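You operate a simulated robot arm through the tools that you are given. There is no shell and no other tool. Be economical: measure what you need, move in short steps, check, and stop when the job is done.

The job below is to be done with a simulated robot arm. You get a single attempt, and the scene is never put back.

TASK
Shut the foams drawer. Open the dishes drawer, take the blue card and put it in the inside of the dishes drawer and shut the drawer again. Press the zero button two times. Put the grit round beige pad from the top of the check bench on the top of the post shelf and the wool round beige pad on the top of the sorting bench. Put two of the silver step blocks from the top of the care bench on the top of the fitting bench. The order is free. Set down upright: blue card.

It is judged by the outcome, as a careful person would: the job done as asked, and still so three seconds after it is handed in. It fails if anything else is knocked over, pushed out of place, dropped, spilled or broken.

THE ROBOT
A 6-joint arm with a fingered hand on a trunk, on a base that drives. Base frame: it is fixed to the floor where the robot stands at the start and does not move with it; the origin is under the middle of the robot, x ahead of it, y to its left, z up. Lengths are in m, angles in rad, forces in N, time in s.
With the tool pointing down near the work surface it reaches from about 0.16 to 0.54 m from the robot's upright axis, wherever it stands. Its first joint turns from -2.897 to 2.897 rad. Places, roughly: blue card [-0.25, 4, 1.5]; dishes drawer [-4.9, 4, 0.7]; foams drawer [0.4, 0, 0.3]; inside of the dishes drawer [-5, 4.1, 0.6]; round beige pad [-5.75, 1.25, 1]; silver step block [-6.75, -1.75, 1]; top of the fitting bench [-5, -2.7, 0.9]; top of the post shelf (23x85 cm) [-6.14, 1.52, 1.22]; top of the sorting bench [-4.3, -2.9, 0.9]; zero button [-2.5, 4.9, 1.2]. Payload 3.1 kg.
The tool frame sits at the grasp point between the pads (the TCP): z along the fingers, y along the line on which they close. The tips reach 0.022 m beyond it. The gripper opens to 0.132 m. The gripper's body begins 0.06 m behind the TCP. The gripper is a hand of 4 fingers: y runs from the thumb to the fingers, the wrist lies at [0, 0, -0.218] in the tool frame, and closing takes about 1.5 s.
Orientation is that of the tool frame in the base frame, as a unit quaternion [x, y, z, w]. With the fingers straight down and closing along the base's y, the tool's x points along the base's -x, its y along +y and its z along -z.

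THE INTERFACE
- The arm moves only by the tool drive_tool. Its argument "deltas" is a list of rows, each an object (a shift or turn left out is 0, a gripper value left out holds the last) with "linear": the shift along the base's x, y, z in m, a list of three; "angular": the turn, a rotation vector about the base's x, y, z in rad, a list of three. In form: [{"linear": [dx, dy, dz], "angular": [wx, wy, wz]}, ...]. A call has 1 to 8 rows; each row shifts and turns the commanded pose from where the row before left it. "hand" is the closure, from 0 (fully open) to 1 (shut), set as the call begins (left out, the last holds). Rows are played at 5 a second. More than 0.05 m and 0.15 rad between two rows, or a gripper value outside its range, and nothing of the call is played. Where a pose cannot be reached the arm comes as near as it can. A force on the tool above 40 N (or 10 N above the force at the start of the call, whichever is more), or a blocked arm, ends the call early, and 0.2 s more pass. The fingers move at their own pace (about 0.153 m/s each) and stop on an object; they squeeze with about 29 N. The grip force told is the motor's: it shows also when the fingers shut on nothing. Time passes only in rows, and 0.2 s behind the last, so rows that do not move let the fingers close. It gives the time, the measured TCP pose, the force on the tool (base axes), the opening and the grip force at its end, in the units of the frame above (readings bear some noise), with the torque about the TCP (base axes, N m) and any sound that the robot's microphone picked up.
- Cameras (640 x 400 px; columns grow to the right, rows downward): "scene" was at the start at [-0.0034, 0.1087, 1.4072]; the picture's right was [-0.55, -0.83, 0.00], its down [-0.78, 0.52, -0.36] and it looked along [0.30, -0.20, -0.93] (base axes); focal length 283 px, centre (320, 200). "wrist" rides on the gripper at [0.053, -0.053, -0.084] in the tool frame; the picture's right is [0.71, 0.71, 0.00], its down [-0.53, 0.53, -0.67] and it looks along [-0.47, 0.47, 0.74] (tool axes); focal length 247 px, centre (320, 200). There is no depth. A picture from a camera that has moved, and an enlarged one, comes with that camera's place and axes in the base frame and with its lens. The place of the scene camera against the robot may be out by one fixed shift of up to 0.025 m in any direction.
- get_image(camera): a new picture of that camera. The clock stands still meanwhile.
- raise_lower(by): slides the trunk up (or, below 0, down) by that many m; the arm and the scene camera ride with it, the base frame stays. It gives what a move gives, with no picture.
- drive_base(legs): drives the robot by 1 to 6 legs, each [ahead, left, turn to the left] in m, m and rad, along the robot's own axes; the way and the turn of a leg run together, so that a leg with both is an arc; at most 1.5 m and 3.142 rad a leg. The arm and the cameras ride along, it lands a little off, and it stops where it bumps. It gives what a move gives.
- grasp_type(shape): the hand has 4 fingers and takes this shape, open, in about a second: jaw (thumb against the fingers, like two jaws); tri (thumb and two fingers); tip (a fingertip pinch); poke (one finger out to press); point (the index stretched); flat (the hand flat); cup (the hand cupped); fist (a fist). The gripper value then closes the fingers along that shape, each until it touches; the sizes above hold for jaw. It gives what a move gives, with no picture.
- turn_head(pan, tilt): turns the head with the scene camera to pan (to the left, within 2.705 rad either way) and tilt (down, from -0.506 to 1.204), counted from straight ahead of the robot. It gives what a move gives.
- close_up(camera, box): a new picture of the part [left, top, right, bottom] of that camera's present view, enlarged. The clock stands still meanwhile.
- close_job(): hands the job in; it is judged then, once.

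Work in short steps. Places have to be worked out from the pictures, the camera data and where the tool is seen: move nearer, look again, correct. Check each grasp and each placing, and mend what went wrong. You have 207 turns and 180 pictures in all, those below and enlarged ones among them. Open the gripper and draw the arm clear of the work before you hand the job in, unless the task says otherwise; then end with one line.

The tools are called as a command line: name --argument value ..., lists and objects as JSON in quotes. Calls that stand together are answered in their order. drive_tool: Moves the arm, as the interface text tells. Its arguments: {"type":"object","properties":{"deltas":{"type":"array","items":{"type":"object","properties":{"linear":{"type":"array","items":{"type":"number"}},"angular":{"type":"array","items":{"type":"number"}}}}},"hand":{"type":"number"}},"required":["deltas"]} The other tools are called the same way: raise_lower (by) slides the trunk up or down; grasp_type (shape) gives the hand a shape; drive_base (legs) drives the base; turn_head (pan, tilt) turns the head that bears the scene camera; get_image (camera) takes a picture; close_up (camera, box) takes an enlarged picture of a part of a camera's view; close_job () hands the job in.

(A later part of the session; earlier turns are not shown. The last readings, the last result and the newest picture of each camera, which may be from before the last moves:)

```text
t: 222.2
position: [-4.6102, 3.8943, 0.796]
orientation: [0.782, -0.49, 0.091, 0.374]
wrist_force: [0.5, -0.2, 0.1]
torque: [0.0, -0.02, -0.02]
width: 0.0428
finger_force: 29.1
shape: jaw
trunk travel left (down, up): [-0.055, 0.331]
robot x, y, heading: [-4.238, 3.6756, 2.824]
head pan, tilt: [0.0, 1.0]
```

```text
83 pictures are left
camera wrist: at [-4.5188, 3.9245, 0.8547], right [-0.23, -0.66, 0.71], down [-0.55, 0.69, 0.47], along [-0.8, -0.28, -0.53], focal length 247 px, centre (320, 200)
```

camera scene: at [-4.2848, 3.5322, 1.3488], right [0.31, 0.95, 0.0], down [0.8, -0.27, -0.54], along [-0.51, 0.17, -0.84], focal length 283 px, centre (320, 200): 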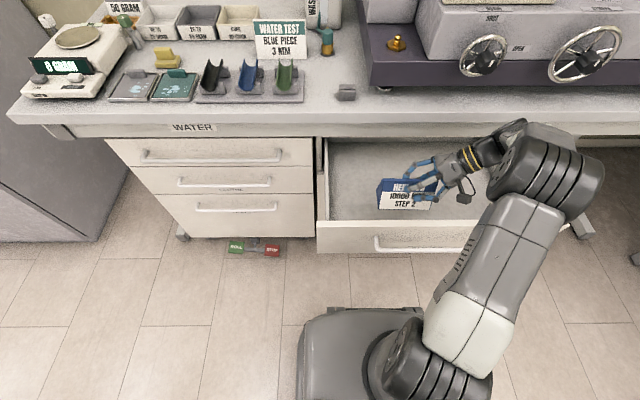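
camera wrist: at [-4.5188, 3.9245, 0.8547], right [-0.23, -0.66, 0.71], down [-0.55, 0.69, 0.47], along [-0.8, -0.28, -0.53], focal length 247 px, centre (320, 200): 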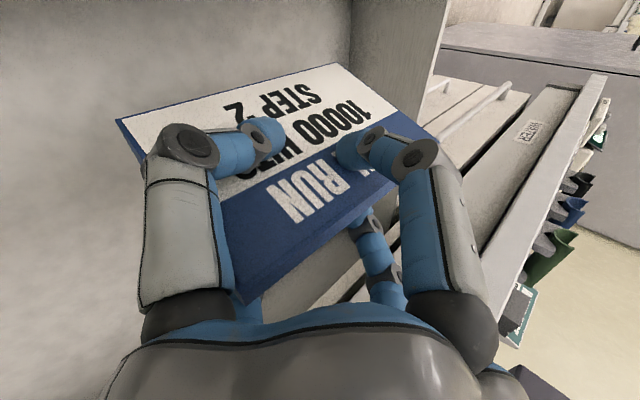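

Looks clear of the counter lip. I lower further: trunk 5 cm, then arm in small steps until contact.

raise_lower --by -0.05

drive_tool --deltas '[{"linear": [0, 0, -0.015]}, {"linear": [0, 0, -0.015]}, {"linear": [0, 0, -0.01]}, {"linear": [0, 0, -0.008]}, {}]'

get_image --camera "scene"

get_image --camera "wrist"

```text
t: 223.1
position: [-4.6086, 3.8927, 0.7456]
orientation: [0.782, -0.491, 0.09, 0.374]
wrist_force: [0.1, -0.5, 0.1]
torque: [0.03, -0.01, -0.02]
width: 0.0427
finger_force: 28.7
shape: jaw
trunk travel left (down, up): [-0.005, 0.381]
robot x, y, heading: [-4.2378, 3.6798, 2.822]
head pan, tilt: [0.0, 1.0]
```

```text
t: 223.9
position: [-4.6098, 3.8933, 0.7168]
orientation: [0.781, -0.491, 0.088, 0.375]
wrist_force: [0.1, 0.3, 7.8]
torque: [0.26, -0.95, 0.15]
width: 0.0424
finger_force: 28.9
shape: jaw
trunk travel left (down, up): [-0.005, 0.381]
robot x, y, heading: [-4.2372, 3.6747, 2.822]
head pan, tilt: [0.0, 1.0]
stopped in row 3: the force on the tool passed its limit at 56 N (the readings are from after the stop); the commanded pose is now the measured one
```

```text
82 pictures are left
camera scene: at [-4.285, 3.5322, 1.2998], right [0.32, 0.95, 0.0], down [0.8, -0.27, -0.54], along [-0.51, 0.17, -0.84], focal length 283 px, centre (320, 200)
```

scene: 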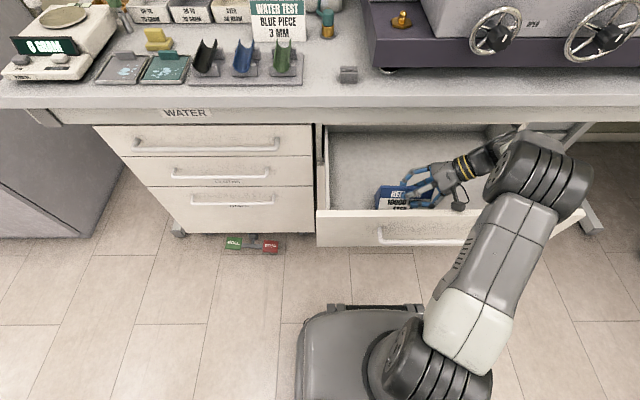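

```text
81 pictures are left
camera wrist: at [-4.5191, 3.9253, 0.7749], right [-0.23, -0.66, 0.71], down [-0.55, 0.69, 0.47], along [-0.8, -0.28, -0.53], focal length 247 px, centre (320, 200)
```

wrist: 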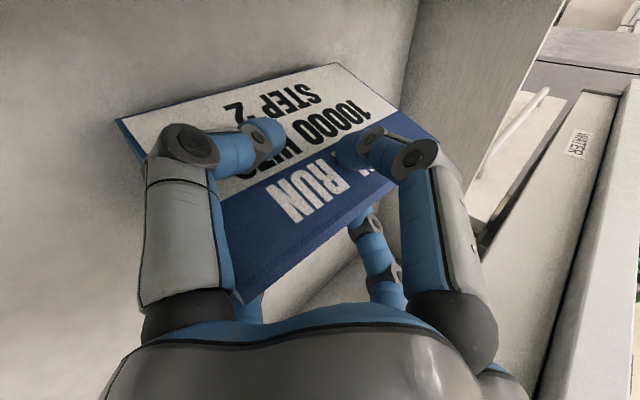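

Contact is from the wrist camera resting on the drawer front (torque arm points there), not the card. I raise, and yaw the hand −90° so the wrist comes toward me and the camera to the side, then retry.

raise_lower --by 0.18

drive_tool --deltas '[{"angular": [0, 0, -0.143]}, {"angular": [0, 0, -0.143]}, {"angular": [0, 0, -0.143]}, {"angular": [0, 0, -0.143]}, {"angular": [0, 0, -0.143]}, {"angular": [0, 0, -0.143]}, {"angular": [0, 0, -0.143]}, {"angular": [0, 0, -0.143]}]'

drive_tool --deltas '[{"angular": [0, 0, -0.143]}, {"angular": [0, 0, -0.143]}, {"angular": [0, 0, -0.143]}, {}]'

get_image --camera "scene"

get_image --camera "wrist"

```text
t: 225.9
position: [-4.6111, 3.8933, 0.8945]
orientation: [0.782, -0.491, 0.089, 0.374]
wrist_force: [-0.3, 0.2, -0.5]
torque: [0.01, 0.04, -0.02]
width: 0.0426
finger_force: 29.0
shape: jaw
trunk travel left (down, up): [-0.185, 0.201]
robot x, y, heading: [-4.2417, 3.6751, 2.827]
head pan, tilt: [0.0, 1.0]
```

```text
t: 227.7
position: [-4.6089, 3.8936, 0.8956]
orientation: [-0.391, 0.836, 0.128, -0.362]
wrist_force: [-0.3, 0.6, -0.7]
torque: [-0.02, -0.01, -0.01]
width: 0.0292
finger_force: 28.7
shape: jaw
trunk travel left (down, up): [-0.185, 0.201]
robot x, y, heading: [-4.2386, 3.6747, 2.824]
head pan, tilt: [0.0, 1.0]
```

```text
t: 228.7
position: [-4.6101, 3.8942, 0.8967]
orientation: [-0.205, 0.9, 0.202, -0.327]
wrist_force: [0.1, 0.3, -0.2]
torque: [0.0, 0.0, -0.01]
width: 0.0291
finger_force: 28.9
shape: jaw
trunk travel left (down, up): [-0.185, 0.201]
robot x, y, heading: [-4.2426, 3.6759, 2.821]
head pan, tilt: [0.0, 1.0]
```

```text
80 pictures are left
camera scene: at [-4.2848, 3.5325, 1.4798], right [0.32, 0.95, 0.0], down [0.8, -0.27, -0.54], along [-0.51, 0.17, -0.84], focal length 283 px, centre (320, 200)
```

scene: 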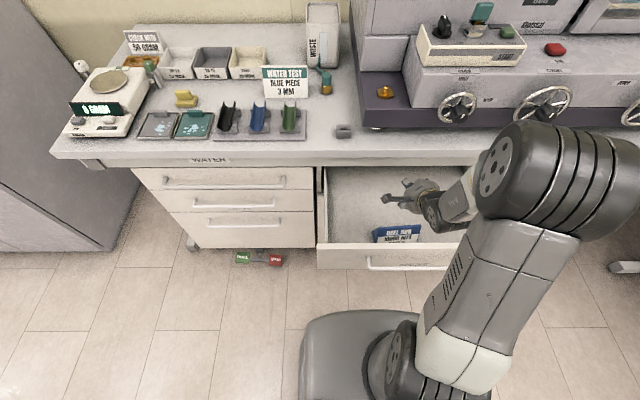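

```text
79 pictures are left
camera wrist: at [-4.5779, 3.8034, 0.9545], right [-0.66, 0.24, 0.71], down [0.69, 0.55, 0.47], along [-0.28, 0.8, -0.53], focal length 247 px, centre (320, 200)
```

wrist: 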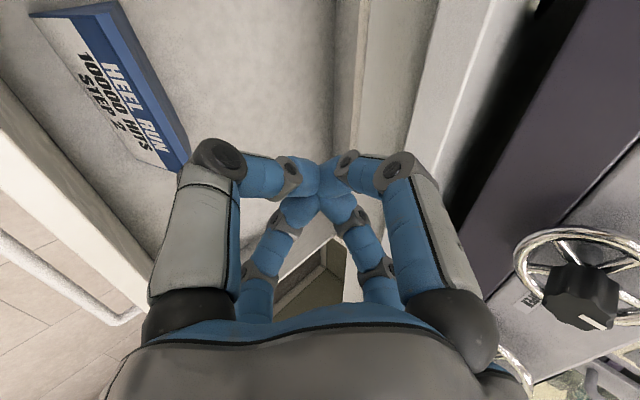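

The card slipped out into the drawer during the yaw. I zoom to see how it stands.

close_up --camera "scene" --box '[310, 160, 490, 280]'

close_up --camera "wrist" --box '[0, 0, 240, 200]'

```text
3.33 times, centred on (400, 220) of scene
camera zoom: at [-4.2848, 3.5325, 1.4798], right [0.32, 0.95, 0.0], down [0.8, -0.27, -0.54], along [-0.51, 0.17, -0.84], focal length 943 px, centre (53, 133)
```

zoom: 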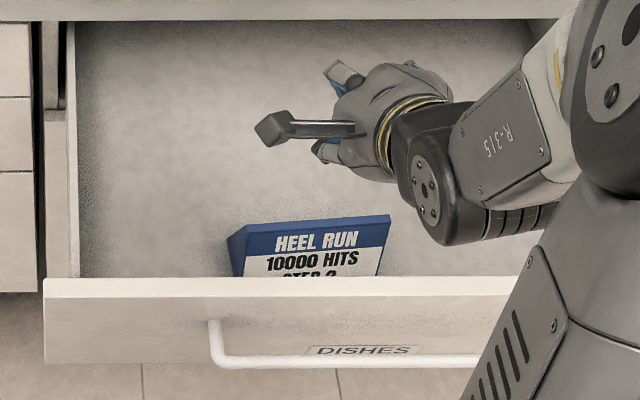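

```text
2.00 times, centred on (120, 100) of wrist
camera zoom: at [-4.5779, 3.8034, 0.9545], right [-0.66, 0.24, 0.71], down [0.69, 0.55, 0.47], along [-0.28, 0.8, -0.53], focal length 494 px, centre (720, 400)
```

zoom: 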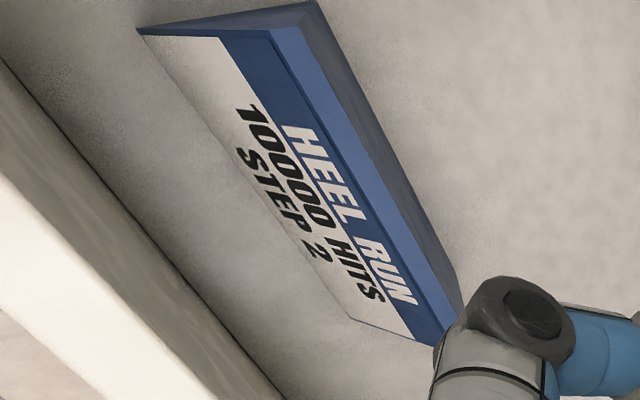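

The card is standing upright inside the drawer. I back off, lower the closed hand to the drawer-front height.

drive_base --legs '[[-0.35, 0, 0]]'

raise_lower --by -0.18

drive_tool --deltas '[{"linear": [0.008, 0.023, -0.02]}, {"linear": [0.008, 0.023, -0.02]}, {"linear": [0, 0, -0.02]}, {}]' --hand 1

get_image --camera "scene"

```text
t: 231.0
position: [-4.2725, 3.7833, 0.8959]
orientation: [-0.203, 0.9, 0.204, -0.327]
wrist_force: [0.4, 1.1, -0.7]
torque: [-0.03, 0.01, -0.03]
width: 0.0291
finger_force: 28.6
shape: jaw
trunk travel left (down, up): [-0.185, 0.201]
robot x, y, heading: [-3.8988, 3.5624, 2.814]
head pan, tilt: [0.0, 1.0]
```

```text
t: 233.0
position: [-4.2728, 3.7836, 0.7164]
orientation: [-0.202, 0.9, 0.204, -0.327]
wrist_force: [-0.1, -0.9, -0.3]
torque: [-0.01, 0.06, 0.01]
width: 0.0293
finger_force: 28.7
shape: jaw
trunk travel left (down, up): [-0.005, 0.381]
robot x, y, heading: [-3.9037, 3.565, 2.821]
head pan, tilt: [0.0, 1.0]
```

```text
t: 234.0
position: [-4.2574, 3.83, 0.656]
orientation: [-0.203, 0.9, 0.203, -0.327]
wrist_force: [-0.2, -0.3, -0.1]
torque: [-0.01, 0.0, 0.03]
width: 0.0293
finger_force: 29.1
shape: jaw
trunk travel left (down, up): [-0.005, 0.381]
robot x, y, heading: [-3.9057, 3.5652, 2.818]
head pan, tilt: [0.0, 1.0]
```

```text
76 pictures are left
camera scene: at [-3.9496, 3.4203, 1.2999], right [0.32, 0.95, 0.0], down [0.8, -0.27, -0.54], along [-0.51, 0.17, -0.84], focal length 283 px, centre (320, 200)
```

scene: 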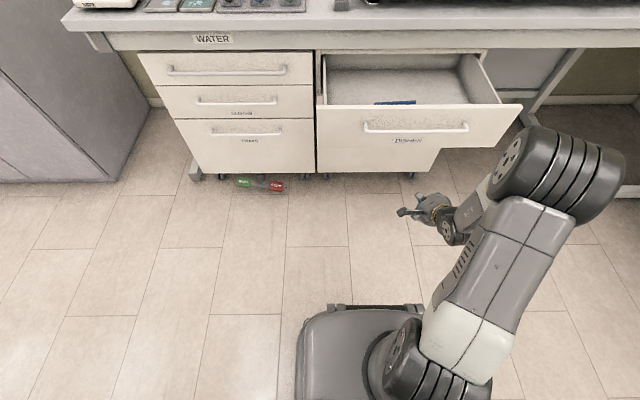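

The hand is centred on the drawer front, gap ≈0.22 m. I drive forward and push gently in stages.

drive_base --legs '[[0.2, 0, 0], [0.1, 0, 0], [0.1, 0, 0]]'

get_image --camera "scene"

```text
t: 237.1
position: [-4.6396, 3.9561, 0.6558]
orientation: [-0.204, 0.9, 0.202, -0.327]
wrist_force: [0.5, 0.1, 0.6]
torque: [0.0, -0.02, 0.0]
width: 0.029
finger_force: 29.2
shape: jaw
trunk travel left (down, up): [-0.005, 0.381]
robot x, y, heading: [-4.2802, 3.6872, 2.813]
head pan, tilt: [0.0, 1.0]
```

```text
75 pictures are left
camera scene: at [-4.3296, 3.5472, 1.2999], right [0.32, 0.95, 0.0], down [0.8, -0.27, -0.54], along [-0.51, 0.17, -0.84], focal length 283 px, centre (320, 200)
```

scene: 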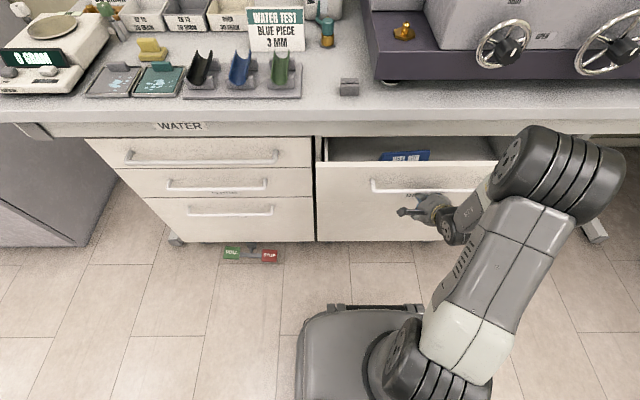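

Works; the card stays standing. I push 0.09 more.

drive_base --legs '[[0.05, 0, 0], [0.04, 0, 0]]'

get_image --camera "scene"

```text
t: 238.5
position: [-4.7232, 3.985, 0.6581]
orientation: [-0.203, 0.9, 0.204, -0.327]
wrist_force: [0.2, 0.6, 0.1]
torque: [0.01, 0.0, -0.03]
width: 0.029
finger_force: 29.0
shape: jaw
trunk travel left (down, up): [-0.005, 0.381]
robot x, y, heading: [-4.3679, 3.7165, 2.816]
head pan, tilt: [0.0, 1.0]
```

```text
74 pictures are left
camera scene: at [-4.415, 3.5757, 1.2998], right [0.32, 0.95, 0.0], down [0.8, -0.27, -0.54], along [-0.51, 0.17, -0.84], focal length 283 px, centre (320, 200)
```

scene: 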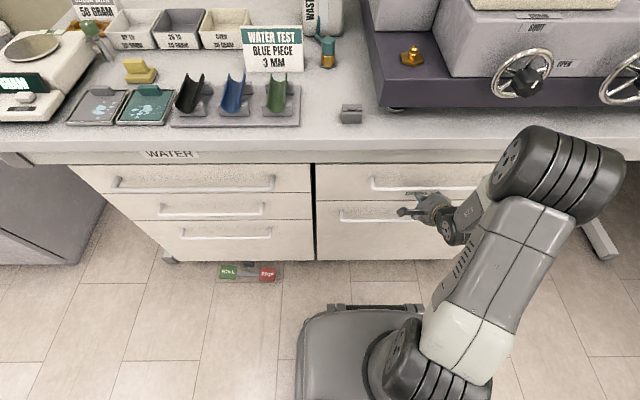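

Looks shut; a nudge with the arm confirms it.

drive_tool --deltas '[{"linear": [-0.0095, 0.0032, 0]}, {"linear": [-0.0095, 0.0032, 0]}, {"linear": [-0.0095, 0.0032, 0]}, {"linear": [-0.0095, 0.0032, 0]}]'

close_up --camera "scene" --box '[280, 130, 520, 280]'

```text
t: 239.2
position: [-4.7392, 3.9891, 0.6488]
orientation: [-0.204, 0.905, 0.196, -0.318]
wrist_force: [3.5, -1.3, -2.5]
torque: [0.19, 0.25, 0.11]
width: 0.029
finger_force: 29.2
shape: jaw
trunk travel left (down, up): [-0.005, 0.381]
robot x, y, heading: [-4.367, 3.7212, 2.819]
head pan, tilt: [0.0, 1.0]
stopped in row 3: the force on the tool passed its limit at 49 N (the readings are from after the stop); the commanded pose is now the measured one
```

```text
2.67 times, centred on (400, 205) of scene
camera zoom: at [-4.4145, 3.5756, 1.2999], right [0.32, 0.95, 0.0], down [0.8, -0.27, -0.54], along [-0.51, 0.17, -0.84], focal length 755 px, centre (107, 187)
```

zoom: 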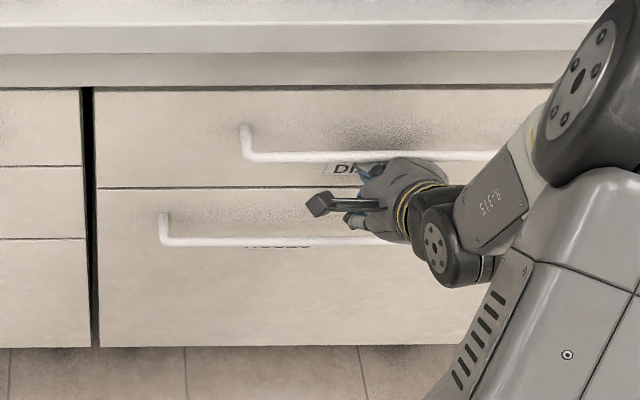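

Dishes drawer is shut with the card inside. I back away, raise, turn right toward the far bench and look for the zero button.

drive_base --legs '[[-0.45, 0, 0]]'

raise_lower --by 0.3

drive_base --legs '[[0, 0, -1.571], [0.5, -0.9, 0]]'

turn_head --pan 0.0 --tilt 0.4

get_image --camera "scene"

```text
t: 241.9
position: [-4.3119, 3.8455, 0.651]
orientation: [-0.207, 0.904, 0.195, -0.32]
wrist_force: [-0.9, -0.2, 0.1]
torque: [0.02, 0.01, 0.02]
width: 0.0288
finger_force: 28.7
shape: jaw
trunk travel left (down, up): [-0.005, 0.381]
robot x, y, heading: [-3.9369, 3.5791, 2.82]
head pan, tilt: [0.0, 1.0]
```

```text
t: 244.9
position: [-4.3135, 3.8457, 0.949]
orientation: [-0.207, 0.904, 0.195, -0.319]
wrist_force: [0.2, 0.1, -0.6]
torque: [0.0, 0.02, 0.02]
width: 0.0287
finger_force: 28.8
shape: jaw
trunk travel left (down, up): [-0.305, 0.081]
robot x, y, heading: [-3.9388, 3.5792, 2.826]
head pan, tilt: [0.0, 1.0]
```

```text
t: 250.8
position: [-3.4641, 3.9955, 0.9483]
orientation: [0.502, 0.78, 0.363, -0.085]
wrist_force: [0.1, 0.3, -0.1]
torque: [-0.01, 0.01, -0.02]
width: 0.0286
finger_force: 29.1
shape: jaw
trunk travel left (down, up): [-0.305, 0.081]
robot x, y, heading: [-3.7419, 3.6283, 1.233]
head pan, tilt: [0.0, 1.0]
stopped in leg 2: the robot was blocked; the commanded pose is now the measured one
```

```text
t: 251.8
position: [-3.4644, 3.9935, 0.9503]
orientation: [0.501, 0.78, 0.365, -0.085]
wrist_force: [-0.5, 0.0, 0.2]
torque: [-0.02, -0.01, 0.01]
width: 0.0288
finger_force: 29.1
shape: jaw
trunk travel left (down, up): [-0.305, 0.081]
robot x, y, heading: [-3.7387, 3.6221, 1.232]
head pan, tilt: [0.0, 0.4]
```

```text
72 pictures are left
camera scene: at [-3.8586, 3.6978, 1.6494], right [0.94, -0.33, 0.0], down [-0.13, -0.37, -0.92], along [0.3, 0.87, -0.39], focal length 283 px, centre (320, 200)
```

scene: 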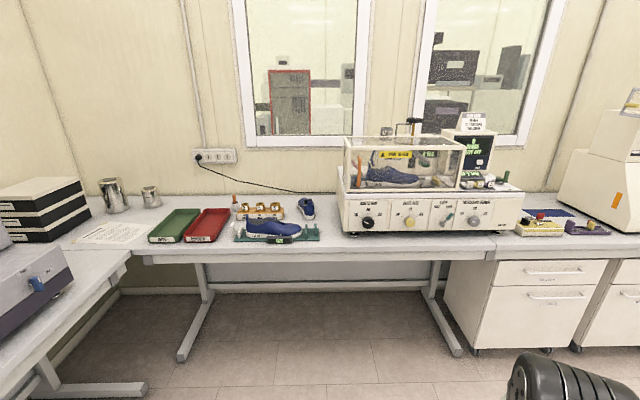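

I was blocked, probably by the second island's corner on my right. I look there to check.

turn_head --pan -1.5 --tilt 0.8

get_image --camera "scene"

```text
t: 253.4
position: [-3.465, 3.9943, 0.9498]
orientation: [0.502, 0.779, 0.366, -0.084]
wrist_force: [-0.4, 0.0, -0.4]
torque: [-0.02, 0.03, 0.0]
width: 0.0288
finger_force: 29.1
shape: jaw
trunk travel left (down, up): [-0.305, 0.081]
robot x, y, heading: [-3.7396, 3.6259, 1.231]
head pan, tilt: [-1.499, 0.799]
```

```text
71 pictures are left
camera scene: at [-3.8112, 3.5889, 1.6144], right [-0.26, -0.97, 0.0], down [-0.69, 0.19, -0.7], along [0.67, -0.18, -0.72], focal length 283 px, centre (320, 200)
```

scene: 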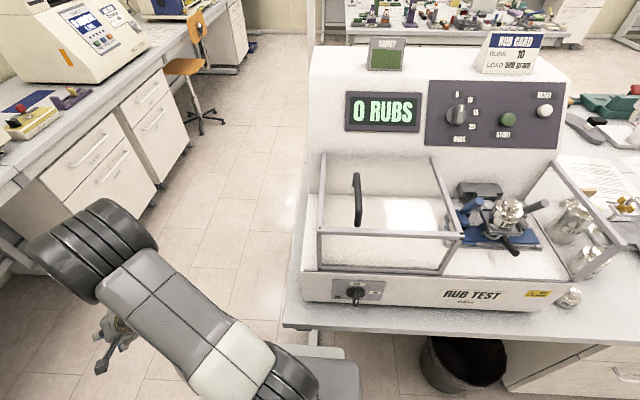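

The base touched the island's foot; nothing disturbed. I pull away left, go ahead, then right along the lane.

drive_base --legs '[[0, 0.12, 0], [0.5, 0, 0], [0, -0.86, 0]]'

turn_head --pan 0.0 --tilt 0.4

get_image --camera "scene"

```text
t: 261.4
position: [-2.6149, 4.2413, 0.9505]
orientation: [0.501, 0.78, 0.366, -0.085]
wrist_force: [-0.9, 0.2, -0.4]
torque: [-0.03, 0.0, 0.0]
width: 0.0284
finger_force: 28.7
shape: jaw
trunk travel left (down, up): [-0.305, 0.081]
robot x, y, heading: [-2.8885, 3.8691, 1.237]
head pan, tilt: [-1.499, 0.799]
```

```text
t: 263.0
position: [-2.6146, 4.2408, 0.9495]
orientation: [0.501, 0.78, 0.365, -0.085]
wrist_force: [0.5, -0.3, 0.7]
torque: [0.01, -0.02, -0.02]
width: 0.0288
finger_force: 29.1
shape: jaw
trunk travel left (down, up): [-0.305, 0.081]
robot x, y, heading: [-2.8838, 3.8717, 1.235]
head pan, tilt: [0.0, 0.4]
```

```text
70 pictures are left
camera scene: at [-3.0065, 3.9438, 1.6495], right [0.94, -0.33, 0.0], down [-0.13, -0.37, -0.92], along [0.3, 0.87, -0.39], focal length 283 px, centre (320, 200)
```

scene: 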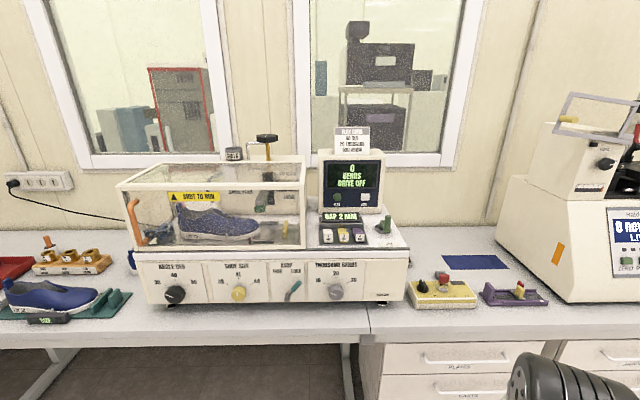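

The zero button should be near (359,199) on the display unit. I zoom.

close_up --camera "scene" --box '[310, 140, 420, 250]'

```text
3.64 times, centred on (365, 195) of scene
camera zoom: at [-3.0065, 3.9438, 1.6495], right [0.94, -0.33, 0.0], down [-0.13, -0.37, -0.92], along [0.3, 0.87, -0.39], focal length 1029 px, centre (156, 218)
```

zoom: 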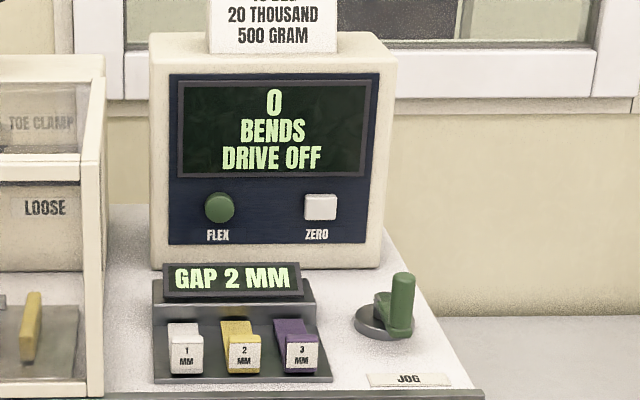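

ZERO is the white square button at ≈[-2.485, 4.895, 1.205]. I set the hand to "poke", level the tool forward and raise it.

grasp_type --shape "poke"

drive_tool --deltas '[{"linear": [0, 0, 0.03], "angular": [0.1237, -0.0432, 0]}, {"linear": [0, 0, 0.03], "angular": [0.1237, -0.0432, 0]}, {"linear": [0, 0, 0.03], "angular": [0.1237, -0.0432, 0]}, {"linear": [0, 0, 0.03], "angular": [0.1237, -0.0432, 0]}, {"linear": [0, 0, 0.03], "angular": [0.1237, -0.0432, 0]}, {"linear": [0, 0, 0.03], "angular": [0.1237, -0.0432, 0]}, {"linear": [0, 0, 0.02]}, {}]' --hand 1

get_image --camera "wrist"

get_image --camera "scene"

```text
t: 263.9
position: [-2.6148, 4.2411, 0.9508]
orientation: [0.5, 0.781, 0.365, -0.084]
wrist_force: [0.5, -1.1, 0.3]
torque: [0.05, 0.02, 0.0]
width: 0.0
finger_force: 0.1
shape: poke
trunk travel left (down, up): [-0.305, 0.081]
robot x, y, heading: [-2.8867, 3.8743, 1.239]
head pan, tilt: [0.0, 0.4]
```

```text
t: 265.7
position: [-2.6129, 4.2412, 1.1514]
orientation: [0.385, 0.6, 0.682, -0.162]
wrist_force: [1.0, -0.6, 0.2]
torque: [0.0, 0.01, -0.02]
width: 0.0
finger_force: 29.3
shape: jaw
trunk travel left (down, up): [-0.305, 0.081]
robot x, y, heading: [-2.8852, 3.8728, 1.236]
head pan, tilt: [0.0, 0.4]
```

```text
68 pictures are left
camera wrist: at [-2.7118, 4.1872, 1.152], right [0.02, 0.01, 1.0], down [0.48, -0.88, 0.0], along [0.88, 0.48, -0.02], focal length 247 px, centre (320, 200)
```

wrist: 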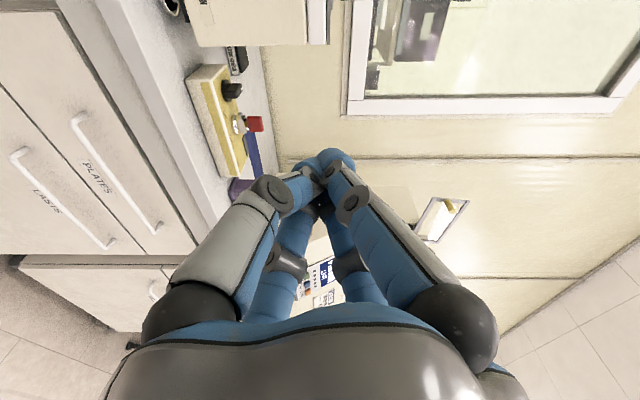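

```text
67 pictures are left
camera scene: at [-3.006, 3.9442, 1.6495], right [0.95, -0.33, 0.0], down [-0.13, -0.37, -0.92], along [0.3, 0.87, -0.39], focal length 283 px, centre (320, 200)
```

scene: 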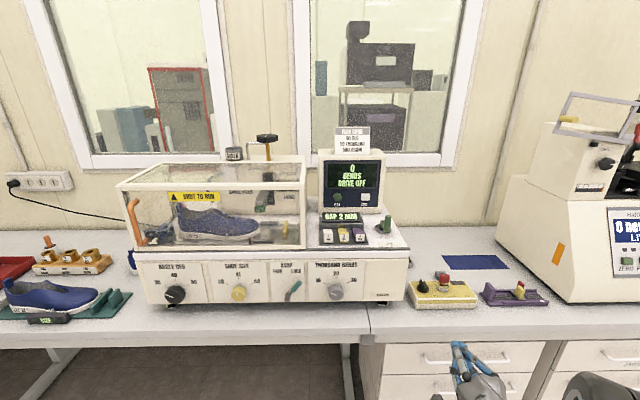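

Giving a hand value put it back to jaw. I set poke again without a hand value and see where the finger is.

grasp_type --shape "poke"

get_image --camera "wrist"

close_up --camera "scene" --box '[400, 320, 560, 400]'

```text
t: 266.6
position: [-2.6143, 4.2407, 1.151]
orientation: [0.385, 0.6, 0.683, -0.161]
wrist_force: [0.5, 0.5, -0.4]
torque: [0.0, 0.01, -0.03]
width: 0.0
finger_force: 0.0
shape: poke
trunk travel left (down, up): [-0.305, 0.081]
robot x, y, heading: [-2.8881, 3.8721, 1.234]
head pan, tilt: [0.0, 0.4]
```

```text
66 pictures are left
camera wrist: at [-2.7121, 4.187, 1.152], right [0.02, 0.01, 1.0], down [0.48, -0.88, 0.0], along [0.88, 0.48, -0.02], focal length 247 px, centre (320, 200)
```

wrist: 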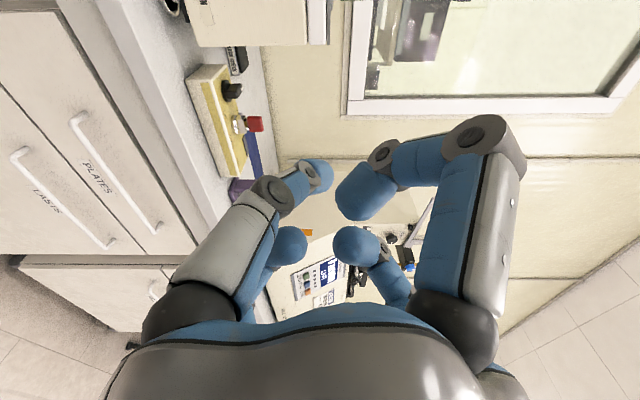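

```text
4.00 times, centred on (480, 360) of scene
camera zoom: at [-3.0065, 3.9439, 1.6495], right [0.95, -0.33, 0.0], down [-0.13, -0.37, -0.92], along [0.3, 0.87, -0.39], focal length 1132 px, centre (-320, -440)
```

zoom: 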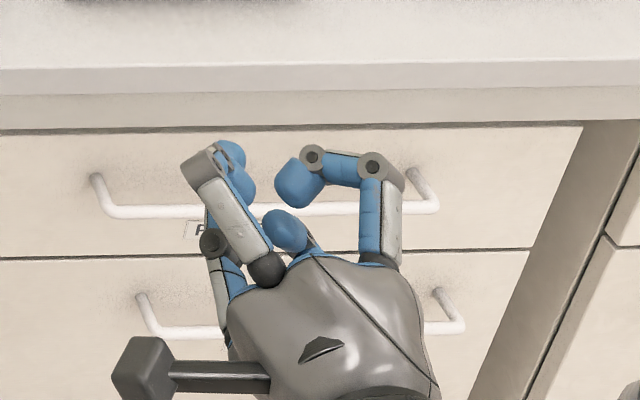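

The poke fingertip lies on the tool axis. I shift left ≈0.1 m, raise to 1.205 and drive 0.42 m ahead, then refine.

drive_tool --deltas '[{"linear": [0, 0, 0.03]}, {"linear": [0, 0, 0.025]}, {}]'

drive_base --legs '[[0, 0.096, 0], [0.42, 0, 0]]'

turn_head --pan -0.3 --tilt 0.5

get_image --camera "scene"

get_image --camera "wrist"

```text
t: 267.4
position: [-2.6138, 4.2432, 1.205]
orientation: [0.385, 0.599, 0.683, -0.16]
wrist_force: [0.5, 0.1, 0.0]
torque: [-0.05, -0.01, 0.03]
width: 0.0
finger_force: 0.0
shape: poke
trunk travel left (down, up): [-0.305, 0.081]
robot x, y, heading: [-2.8847, 3.8726, 1.237]
head pan, tilt: [0.0, 0.4]
```

```text
t: 270.6
position: [-2.5703, 4.6553, 1.2049]
orientation: [0.386, 0.6, 0.683, -0.159]
wrist_force: [-1.2, 0.0, 0.7]
torque: [0.02, 0.03, 0.03]
width: 0.0
finger_force: 0.0
shape: poke
trunk travel left (down, up): [-0.305, 0.081]
robot x, y, heading: [-2.8442, 4.2868, 1.233]
head pan, tilt: [0.0, 0.4]
```

```text
t: 271.4
position: [-2.5692, 4.6551, 1.2057]
orientation: [0.386, 0.599, 0.683, -0.159]
wrist_force: [-0.2, 0.0, -0.9]
torque: [0.01, 0.02, 0.02]
width: 0.0
finger_force: 0.0
shape: poke
trunk travel left (down, up): [-0.305, 0.081]
robot x, y, heading: [-2.8459, 4.2897, 1.236]
head pan, tilt: [-0.3, 0.499]
```

```text
64 pictures are left
camera scene: at [-2.9394, 4.3446, 1.6404], right [0.8, -0.59, 0.0], down [-0.28, -0.38, -0.88], along [0.52, 0.71, -0.48], focal length 283 px, centre (320, 200)
```

scene: 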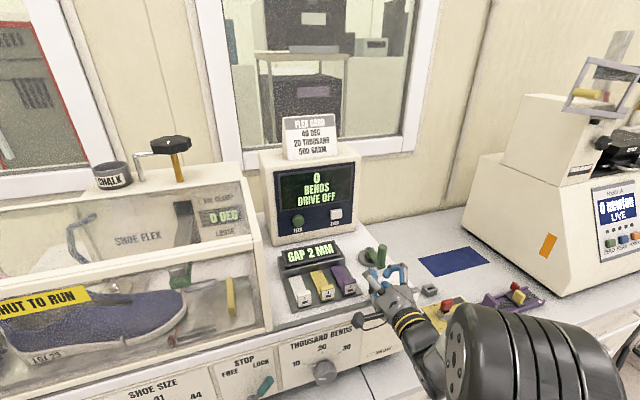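

```text
63 pictures are left
camera wrist: at [-2.668, 4.6019, 1.207], right [0.02, 0.01, 1.0], down [0.47, -0.88, 0.0], along [0.88, 0.47, -0.02], focal length 247 px, centre (320, 200)
```

wrist: 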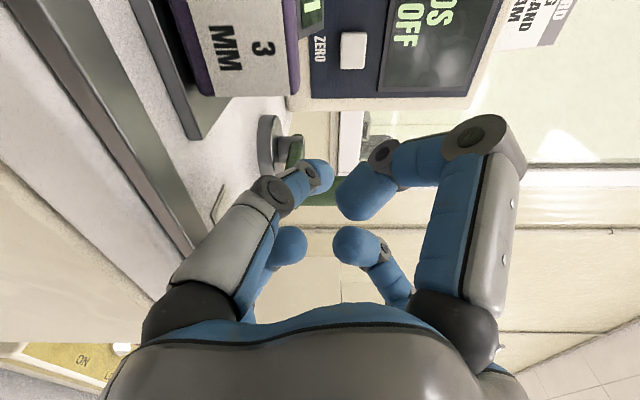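

Triangulated: button ≈[-2.52, 4.85, 1.236]; I need ~2 cm left, 3 cm up. I correct and advance 0.09, then look again.

drive_tool --deltas '[{"linear": [-0.019, 0.007, 0.015]}, {"linear": [0.01, 0.028, 0.015]}, {"linear": [0.01, 0.028, 0]}, {"linear": [0.01, 0.028, 0]}, {}]'

get_image --camera "wrist"

close_up --camera "scene" --box '[260, 150, 440, 330]'

```text
t: 272.6
position: [-2.5593, 4.7474, 1.234]
orientation: [0.386, 0.599, 0.683, -0.16]
wrist_force: [0.0, 0.3, 0.1]
torque: [-0.03, -0.04, -0.04]
width: 0.0001
finger_force: 0.0
shape: poke
trunk travel left (down, up): [-0.305, 0.081]
robot x, y, heading: [-2.8408, 4.288, 1.232]
head pan, tilt: [-0.3, 0.499]
```

```text
62 pictures are left
camera wrist: at [-2.6576, 4.6938, 1.2358], right [0.02, 0.01, 1.0], down [0.47, -0.88, 0.0], along [0.88, 0.47, -0.02], focal length 247 px, centre (320, 200)
```

wrist: 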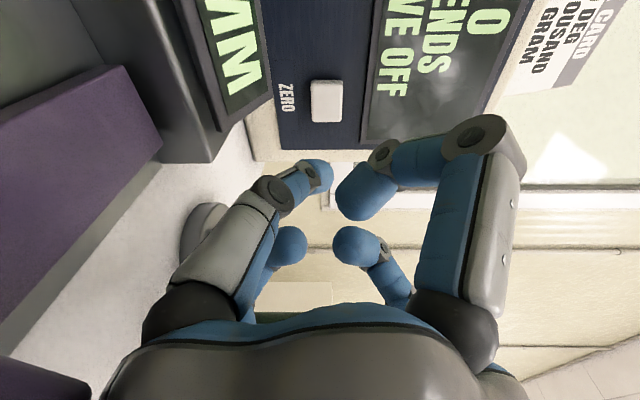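

```text
2.22 times, centred on (350, 240) of scene
camera zoom: at [-2.9395, 4.344, 1.6403], right [0.8, -0.59, 0.0], down [-0.28, -0.38, -0.88], along [0.52, 0.71, -0.48], focal length 629 px, centre (253, 111)
```

zoom: 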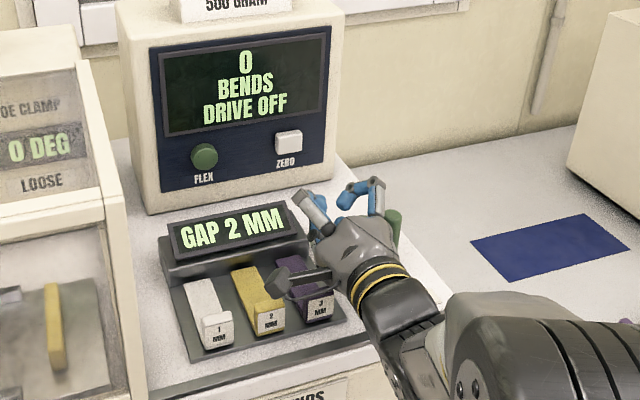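

Refined from two wrist views: button [-2.506, 4.874, 1.238], 0.137 m ahead, 8 mm right. I align and approach to ~2 cm.

drive_tool --deltas '[{"linear": [0.0075, -0.0027, 0.005]}, {"linear": [0.01, 0.0283, 0]}, {"linear": [0.01, 0.0283, 0]}, {"linear": [0.01, 0.0283, 0]}, {}]'

get_image --camera "wrist"

close_up --camera "scene" --box '[260, 150, 440, 330]'

```text
t: 273.8
position: [-2.5208, 4.828, 1.2414]
orientation: [0.387, 0.599, 0.683, -0.159]
wrist_force: [-0.3, -0.7, 0.5]
torque: [0.04, -0.02, -0.02]
width: 0.0002
finger_force: 0.1
shape: poke
trunk travel left (down, up): [-0.305, 0.081]
robot x, y, heading: [-2.8437, 4.2856, 1.234]
head pan, tilt: [-0.3, 0.499]
```

```text
60 pictures are left
camera wrist: at [-2.6194, 4.7741, 1.2429], right [0.02, 0.01, 1.0], down [0.47, -0.88, 0.0], along [0.88, 0.47, -0.02], focal length 247 px, centre (320, 200)
```

wrist: 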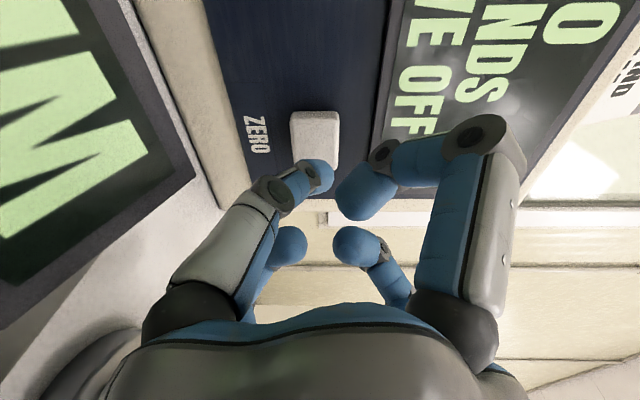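

```text
2.22 times, centred on (350, 240) of scene
camera zoom: at [-2.9396, 4.3442, 1.6403], right [0.8, -0.59, 0.0], down [-0.28, -0.38, -0.88], along [0.52, 0.71, -0.48], focal length 629 px, centre (253, 111)
```

zoom: 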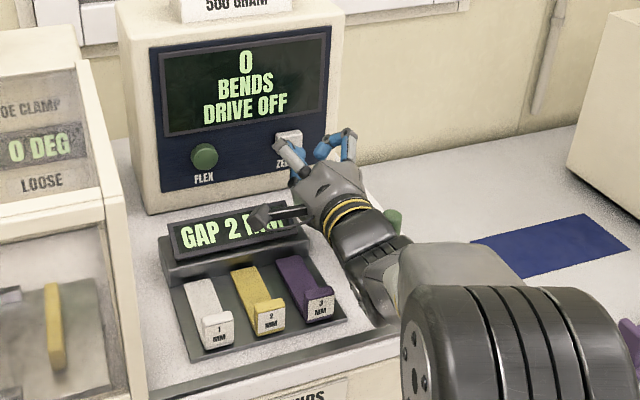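

On target, 2.6 cm to go. I advance in fine steps to press.

drive_tool --deltas '[{"linear": [0.0057, 0.0161, -0.001]}, {"linear": [0.0027, 0.0075, 0]}, {"linear": [0.0013, 0.0038, 0]}]'

get_image --camera "wrist"

```text
t: 274.6
position: [-2.5117, 4.852, 1.2391]
orientation: [0.387, 0.599, 0.683, -0.159]
wrist_force: [-7.6, -16.7, -5.6]
torque: [-0.09, 0.02, 0.07]
width: 0.0
finger_force: 0.1
shape: poke
trunk travel left (down, up): [-0.305, 0.081]
robot x, y, heading: [-2.8452, 4.286, 1.24]
head pan, tilt: [-0.3, 0.499]
heard: click
```

```text
58 pictures are left
camera wrist: at [-2.6105, 4.7983, 1.2415], right [0.02, 0.01, 1.0], down [0.47, -0.88, 0.0], along [0.88, 0.47, -0.02], focal length 247 px, centre (320, 200)
```

wrist: 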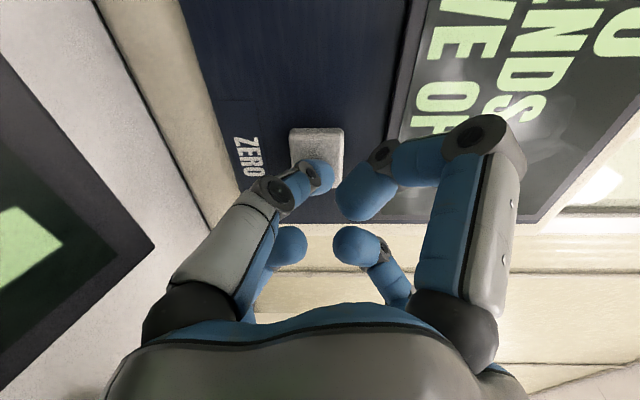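

A click was heard: first press. I release 2 cm, wait, then press again the same way.

drive_tool --deltas '[{"linear": [-0.0067, -0.0189, 0]}, {}, {}]'

drive_tool --deltas '[{"linear": [0.004, 0.0113, 0]}, {"linear": [0.0022, 0.0061, 0]}, {"linear": [0.001, 0.0028, 0]}]'

```text
t: 275.4
position: [-2.5172, 4.8356, 1.24]
orientation: [0.386, 0.599, 0.683, -0.158]
wrist_force: [-0.4, 0.2, 0.1]
torque: [-0.02, 0.01, 0.01]
width: 0.0002
finger_force: 0.0
shape: poke
trunk travel left (down, up): [-0.305, 0.081]
robot x, y, heading: [-2.8431, 4.2889, 1.233]
head pan, tilt: [-0.3, 0.499]
```

```text
t: 276.2
position: [-2.5117, 4.8518, 1.2414]
orientation: [0.387, 0.598, 0.683, -0.159]
wrist_force: [-8.7, -21.1, -5.9]
torque: [-0.05, 0.05, 0.04]
width: 0.0001
finger_force: 0.1
shape: poke
trunk travel left (down, up): [-0.305, 0.081]
robot x, y, heading: [-2.8463, 4.2867, 1.229]
head pan, tilt: [-0.3, 0.499]
heard: click
```

Two clicks — ZERO pressed twice. I retract and head to the check bench: back off, left, turn to face the back wall.

drive_tool --deltas '[{"linear": [-0.0133, -0.0377, 0]}, {"linear": [-0.0133, -0.0377, 0]}, {"linear": [-0.0133, -0.0377, 0]}, {"linear": [-0.0133, -0.0377, 0]}]'

close_up --camera "scene" --box '[260, 120, 440, 330]'

drive_base --legs '[[-0.4, 0, 0], [0, 0.85, 0], [0, 0, 1.571]]'

turn_head --pan 0.8 --tilt 0.4

get_image --camera "scene"

```text
t: 277.2
position: [-2.5628, 4.7022, 1.2397]
orientation: [0.387, 0.598, 0.684, -0.159]
wrist_force: [-0.1, 0.0, -0.9]
torque: [-0.02, -0.02, 0.02]
width: 0.0
finger_force: 0.1
shape: poke
trunk travel left (down, up): [-0.305, 0.081]
robot x, y, heading: [-2.8447, 4.2887, 1.237]
head pan, tilt: [-0.3, 0.499]
```

```text
1.90 times, centred on (350, 225) of scene
camera zoom: at [-2.938, 4.3406, 1.6406], right [0.8, -0.6, 0.0], down [-0.29, -0.38, -0.88], along [0.52, 0.71, -0.48], focal length 539 px, centre (263, 152)
```

zoom: 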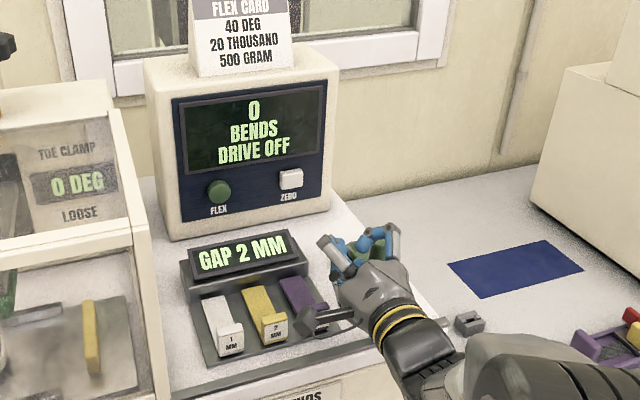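

```text
t: 287.7
position: [-4.2072, 4.4708, 1.2388]
orientation: [-0.153, 0.696, 0.369, -0.597]
wrist_force: [0.3, 0.0, -0.1]
torque: [0.05, 0.01, -0.01]
width: 0.0
finger_force: 0.1
shape: poke
trunk travel left (down, up): [-0.305, 0.081]
robot x, y, heading: [-3.7851, 4.1936, 2.812]
head pan, tilt: [-0.3, 0.499]
```

```text
t: 289.0
position: [-4.2064, 4.471, 1.2389]
orientation: [-0.152, 0.696, 0.368, -0.597]
wrist_force: [-0.7, -0.4, -0.3]
torque: [0.02, 0.01, -0.02]
width: 0.0
finger_force: 0.0
shape: poke
trunk travel left (down, up): [-0.305, 0.081]
robot x, y, heading: [-3.786, 4.1924, 2.813]
head pan, tilt: [0.799, 0.4]
```

```text
56 pictures are left
camera scene: at [-3.8477, 3.9855, 1.6495], right [-0.45, 0.89, 0.0], down [0.35, 0.18, -0.92], along [-0.82, -0.42, -0.39], focal length 283 px, centre (320, 200)
```

scene: 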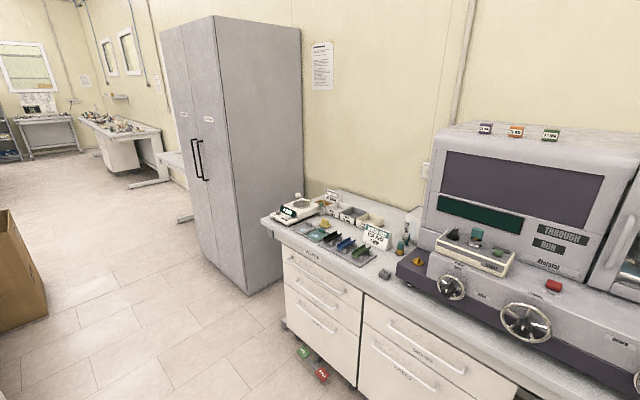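

Display shows "0" and nothing else changed. The corridor past the grey cabinet leads to the check bench. I point the tool down and retract it, then strafe left along the corridor.

grasp_type --shape "jaw"

drive_tool --deltas '[{"linear": [0.016, -0.005, -0.012], "angular": [-0.0458, -0.1354, 0]}, {"linear": [0.016, -0.005, -0.012], "angular": [-0.0458, -0.1354, 0]}, {"linear": [0.016, -0.005, -0.012], "angular": [-0.0458, -0.1354, 0]}, {"linear": [0.016, -0.005, -0.012], "angular": [-0.0458, -0.1354, 0]}, {"linear": [0.016, -0.005, -0.012], "angular": [-0.0458, -0.1354, 0]}, {"linear": [0.016, -0.005, -0.012], "angular": [-0.0458, -0.1354, 0]}, {"linear": [0.016, -0.005, -0.012], "angular": [-0.0458, -0.1354, 0]}, {"linear": [0.016, -0.005, -0.012], "angular": [-0.0458, -0.1354, 0]}]'

drive_tool --deltas '[{"angular": [-0.0458, -0.1354, 0]}, {"angular": [-0.0458, -0.1354, 0]}, {"angular": [-0.0458, -0.1354, 0]}, {}]'

drive_base --legs '[[0.15, 0, 0], [0, 1.5, 0], [0, 1.5, 0]]'

turn_head --pan 0.3 --tilt 0.5

get_image --camera "scene"

```text
t: 289.9
position: [-4.2064, 4.4709, 1.2379]
orientation: [-0.153, 0.696, 0.369, -0.597]
wrist_force: [-0.6, 0.4, 0.2]
torque: [0.02, 0.0, -0.02]
width: 0.1319
finger_force: 0.1
shape: jaw
trunk travel left (down, up): [-0.305, 0.081]
robot x, y, heading: [-3.7856, 4.1966, 2.811]
head pan, tilt: [0.799, 0.4]
```

```text
t: 291.7
position: [-4.0799, 4.432, 1.1449]
orientation: [-0.214, 0.956, 0.11, -0.171]
wrist_force: [0.3, 0.3, 1.0]
torque: [0.01, -0.02, -0.03]
width: 0.1317
finger_force: 0.1
shape: jaw
trunk travel left (down, up): [-0.305, 0.081]
robot x, y, heading: [-3.7818, 4.1943, 2.817]
head pan, tilt: [0.799, 0.4]
```

```text
t: 292.7
position: [-4.0777, 4.432, 1.1426]
orientation: [-0.22, 0.975, -0.001, 0.011]
wrist_force: [-0.8, 0.0, 0.0]
torque: [-0.01, 0.01, -0.01]
width: 0.1321
finger_force: 0.1
shape: jaw
trunk travel left (down, up): [-0.305, 0.081]
robot x, y, heading: [-3.7877, 4.1916, 2.815]
head pan, tilt: [0.799, 0.4]
```

```text
t: 308.3
position: [-5.2076, 1.6108, 1.1429]
orientation: [-0.221, 0.975, -0.001, 0.011]
wrist_force: [-0.2, 0.0, 0.9]
torque: [0.01, 0.02, 0.02]
width: 0.1323
finger_force: 0.0
shape: jaw
trunk travel left (down, up): [-0.305, 0.081]
robot x, y, heading: [-4.9159, 1.3783, 2.813]
head pan, tilt: [0.799, 0.4]
```

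```text
t: 309.2
position: [-5.206, 1.612, 1.144]
orientation: [-0.221, 0.975, 0.0, 0.011]
wrist_force: [0.1, -0.2, -0.2]
torque: [-0.01, 0.04, -0.01]
width: 0.132
finger_force: 0.3
shape: jaw
trunk travel left (down, up): [-0.305, 0.081]
robot x, y, heading: [-4.9144, 1.3816, 2.816]
head pan, tilt: [0.3, 0.499]
```

```text
55 pictures are left
camera scene: at [-4.983, 1.2111, 1.6403], right [0.02, 1.0, 0.0], down [0.48, -0.01, -0.88], along [-0.88, 0.02, -0.48], focal length 283 px, centre (320, 200)
```

scene: 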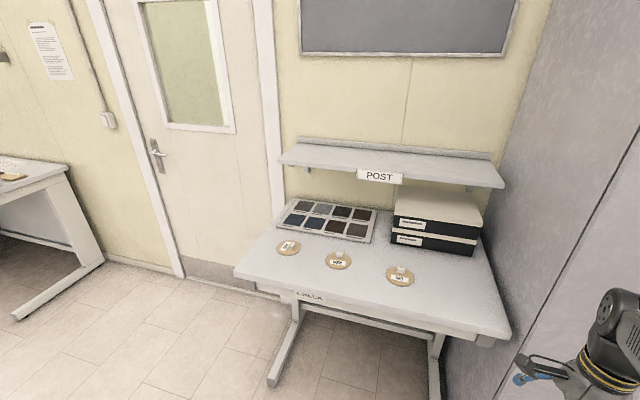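

Three round beige pads on the check bench, POST shelf above. I zoom to read them.

close_up --camera "scene" --box '[260, 225, 430, 300]'

```text
3.76 times, centred on (345, 262) of scene
camera zoom: at [-4.983, 1.2111, 1.6403], right [0.02, 1.0, 0.0], down [0.48, -0.01, -0.88], along [-0.88, 0.02, -0.48], focal length 1065 px, centre (226, -35)
```

zoom: 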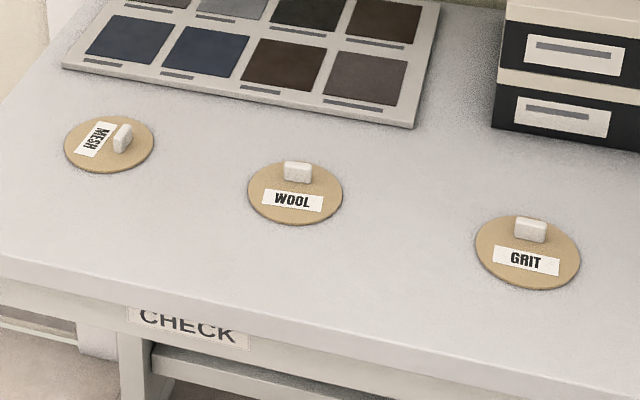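

Reads MESH, WOOL, GRIT; each disc has a small knob. GRIT knob ≈[-5.761,1.523], WOOL knob ≈[-5.852,1.305]. I move over GRIT first.

drive_base --legs '[[0, 0.26, 0], [0.42, 0, 0]]'

turn_head --pan -0.1 --tilt 0.75

get_image --camera "scene"

get_image --camera "wrist"

```text
t: 313.3
position: [-5.6855, 1.4989, 1.1435]
orientation: [-0.217, 0.976, 0.0, 0.011]
wrist_force: [0.3, 0.3, -0.1]
torque: [-0.03, 0.01, -0.01]
width: 0.1318
finger_force: 0.1
shape: jaw
trunk travel left (down, up): [-0.305, 0.081]
robot x, y, heading: [-5.39, 1.259, 2.806]
head pan, tilt: [0.3, 0.499]
```

```text
t: 314.2
position: [-5.6835, 1.4983, 1.1433]
orientation: [-0.216, 0.976, -0.001, 0.011]
wrist_force: [0.3, -0.2, 0.1]
torque: [0.0, 0.01, -0.03]
width: 0.1321
finger_force: 0.0
shape: jaw
trunk travel left (down, up): [-0.305, 0.081]
robot x, y, heading: [-5.3927, 1.2636, 2.804]
head pan, tilt: [-0.099, 0.75]
```

```text
53 pictures are left
camera scene: at [-5.4479, 1.1268, 1.6184], right [0.42, 0.91, 0.0], down [0.62, -0.29, -0.73], along [-0.66, 0.31, -0.68], focal length 283 px, centre (320, 200)
```

scene: 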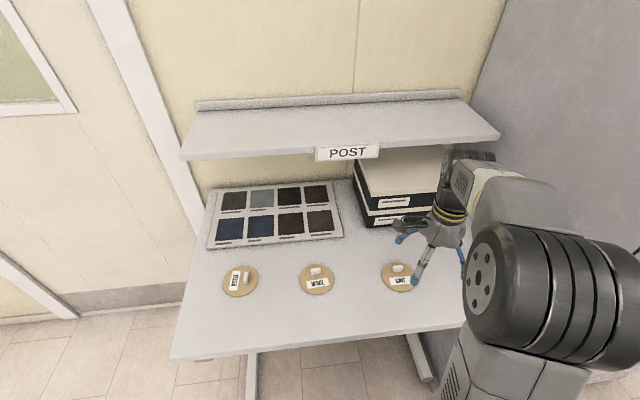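

```text
52 pictures are left
camera wrist: at [-5.711, 1.4267, 1.2254], right [-0.94, 0.34, -0.02], down [0.24, 0.7, 0.68], along [0.24, 0.63, -0.74], focal length 247 px, centre (320, 200)
```

wrist: 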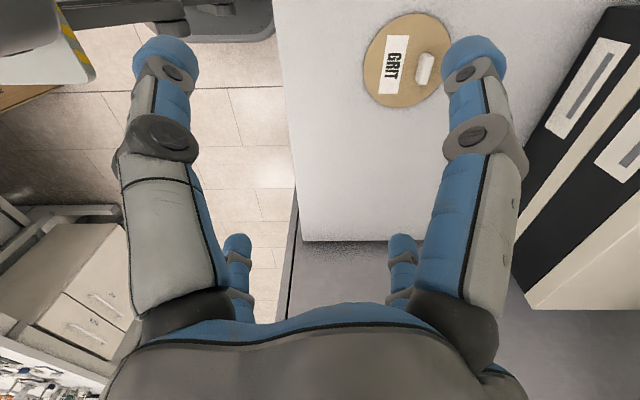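

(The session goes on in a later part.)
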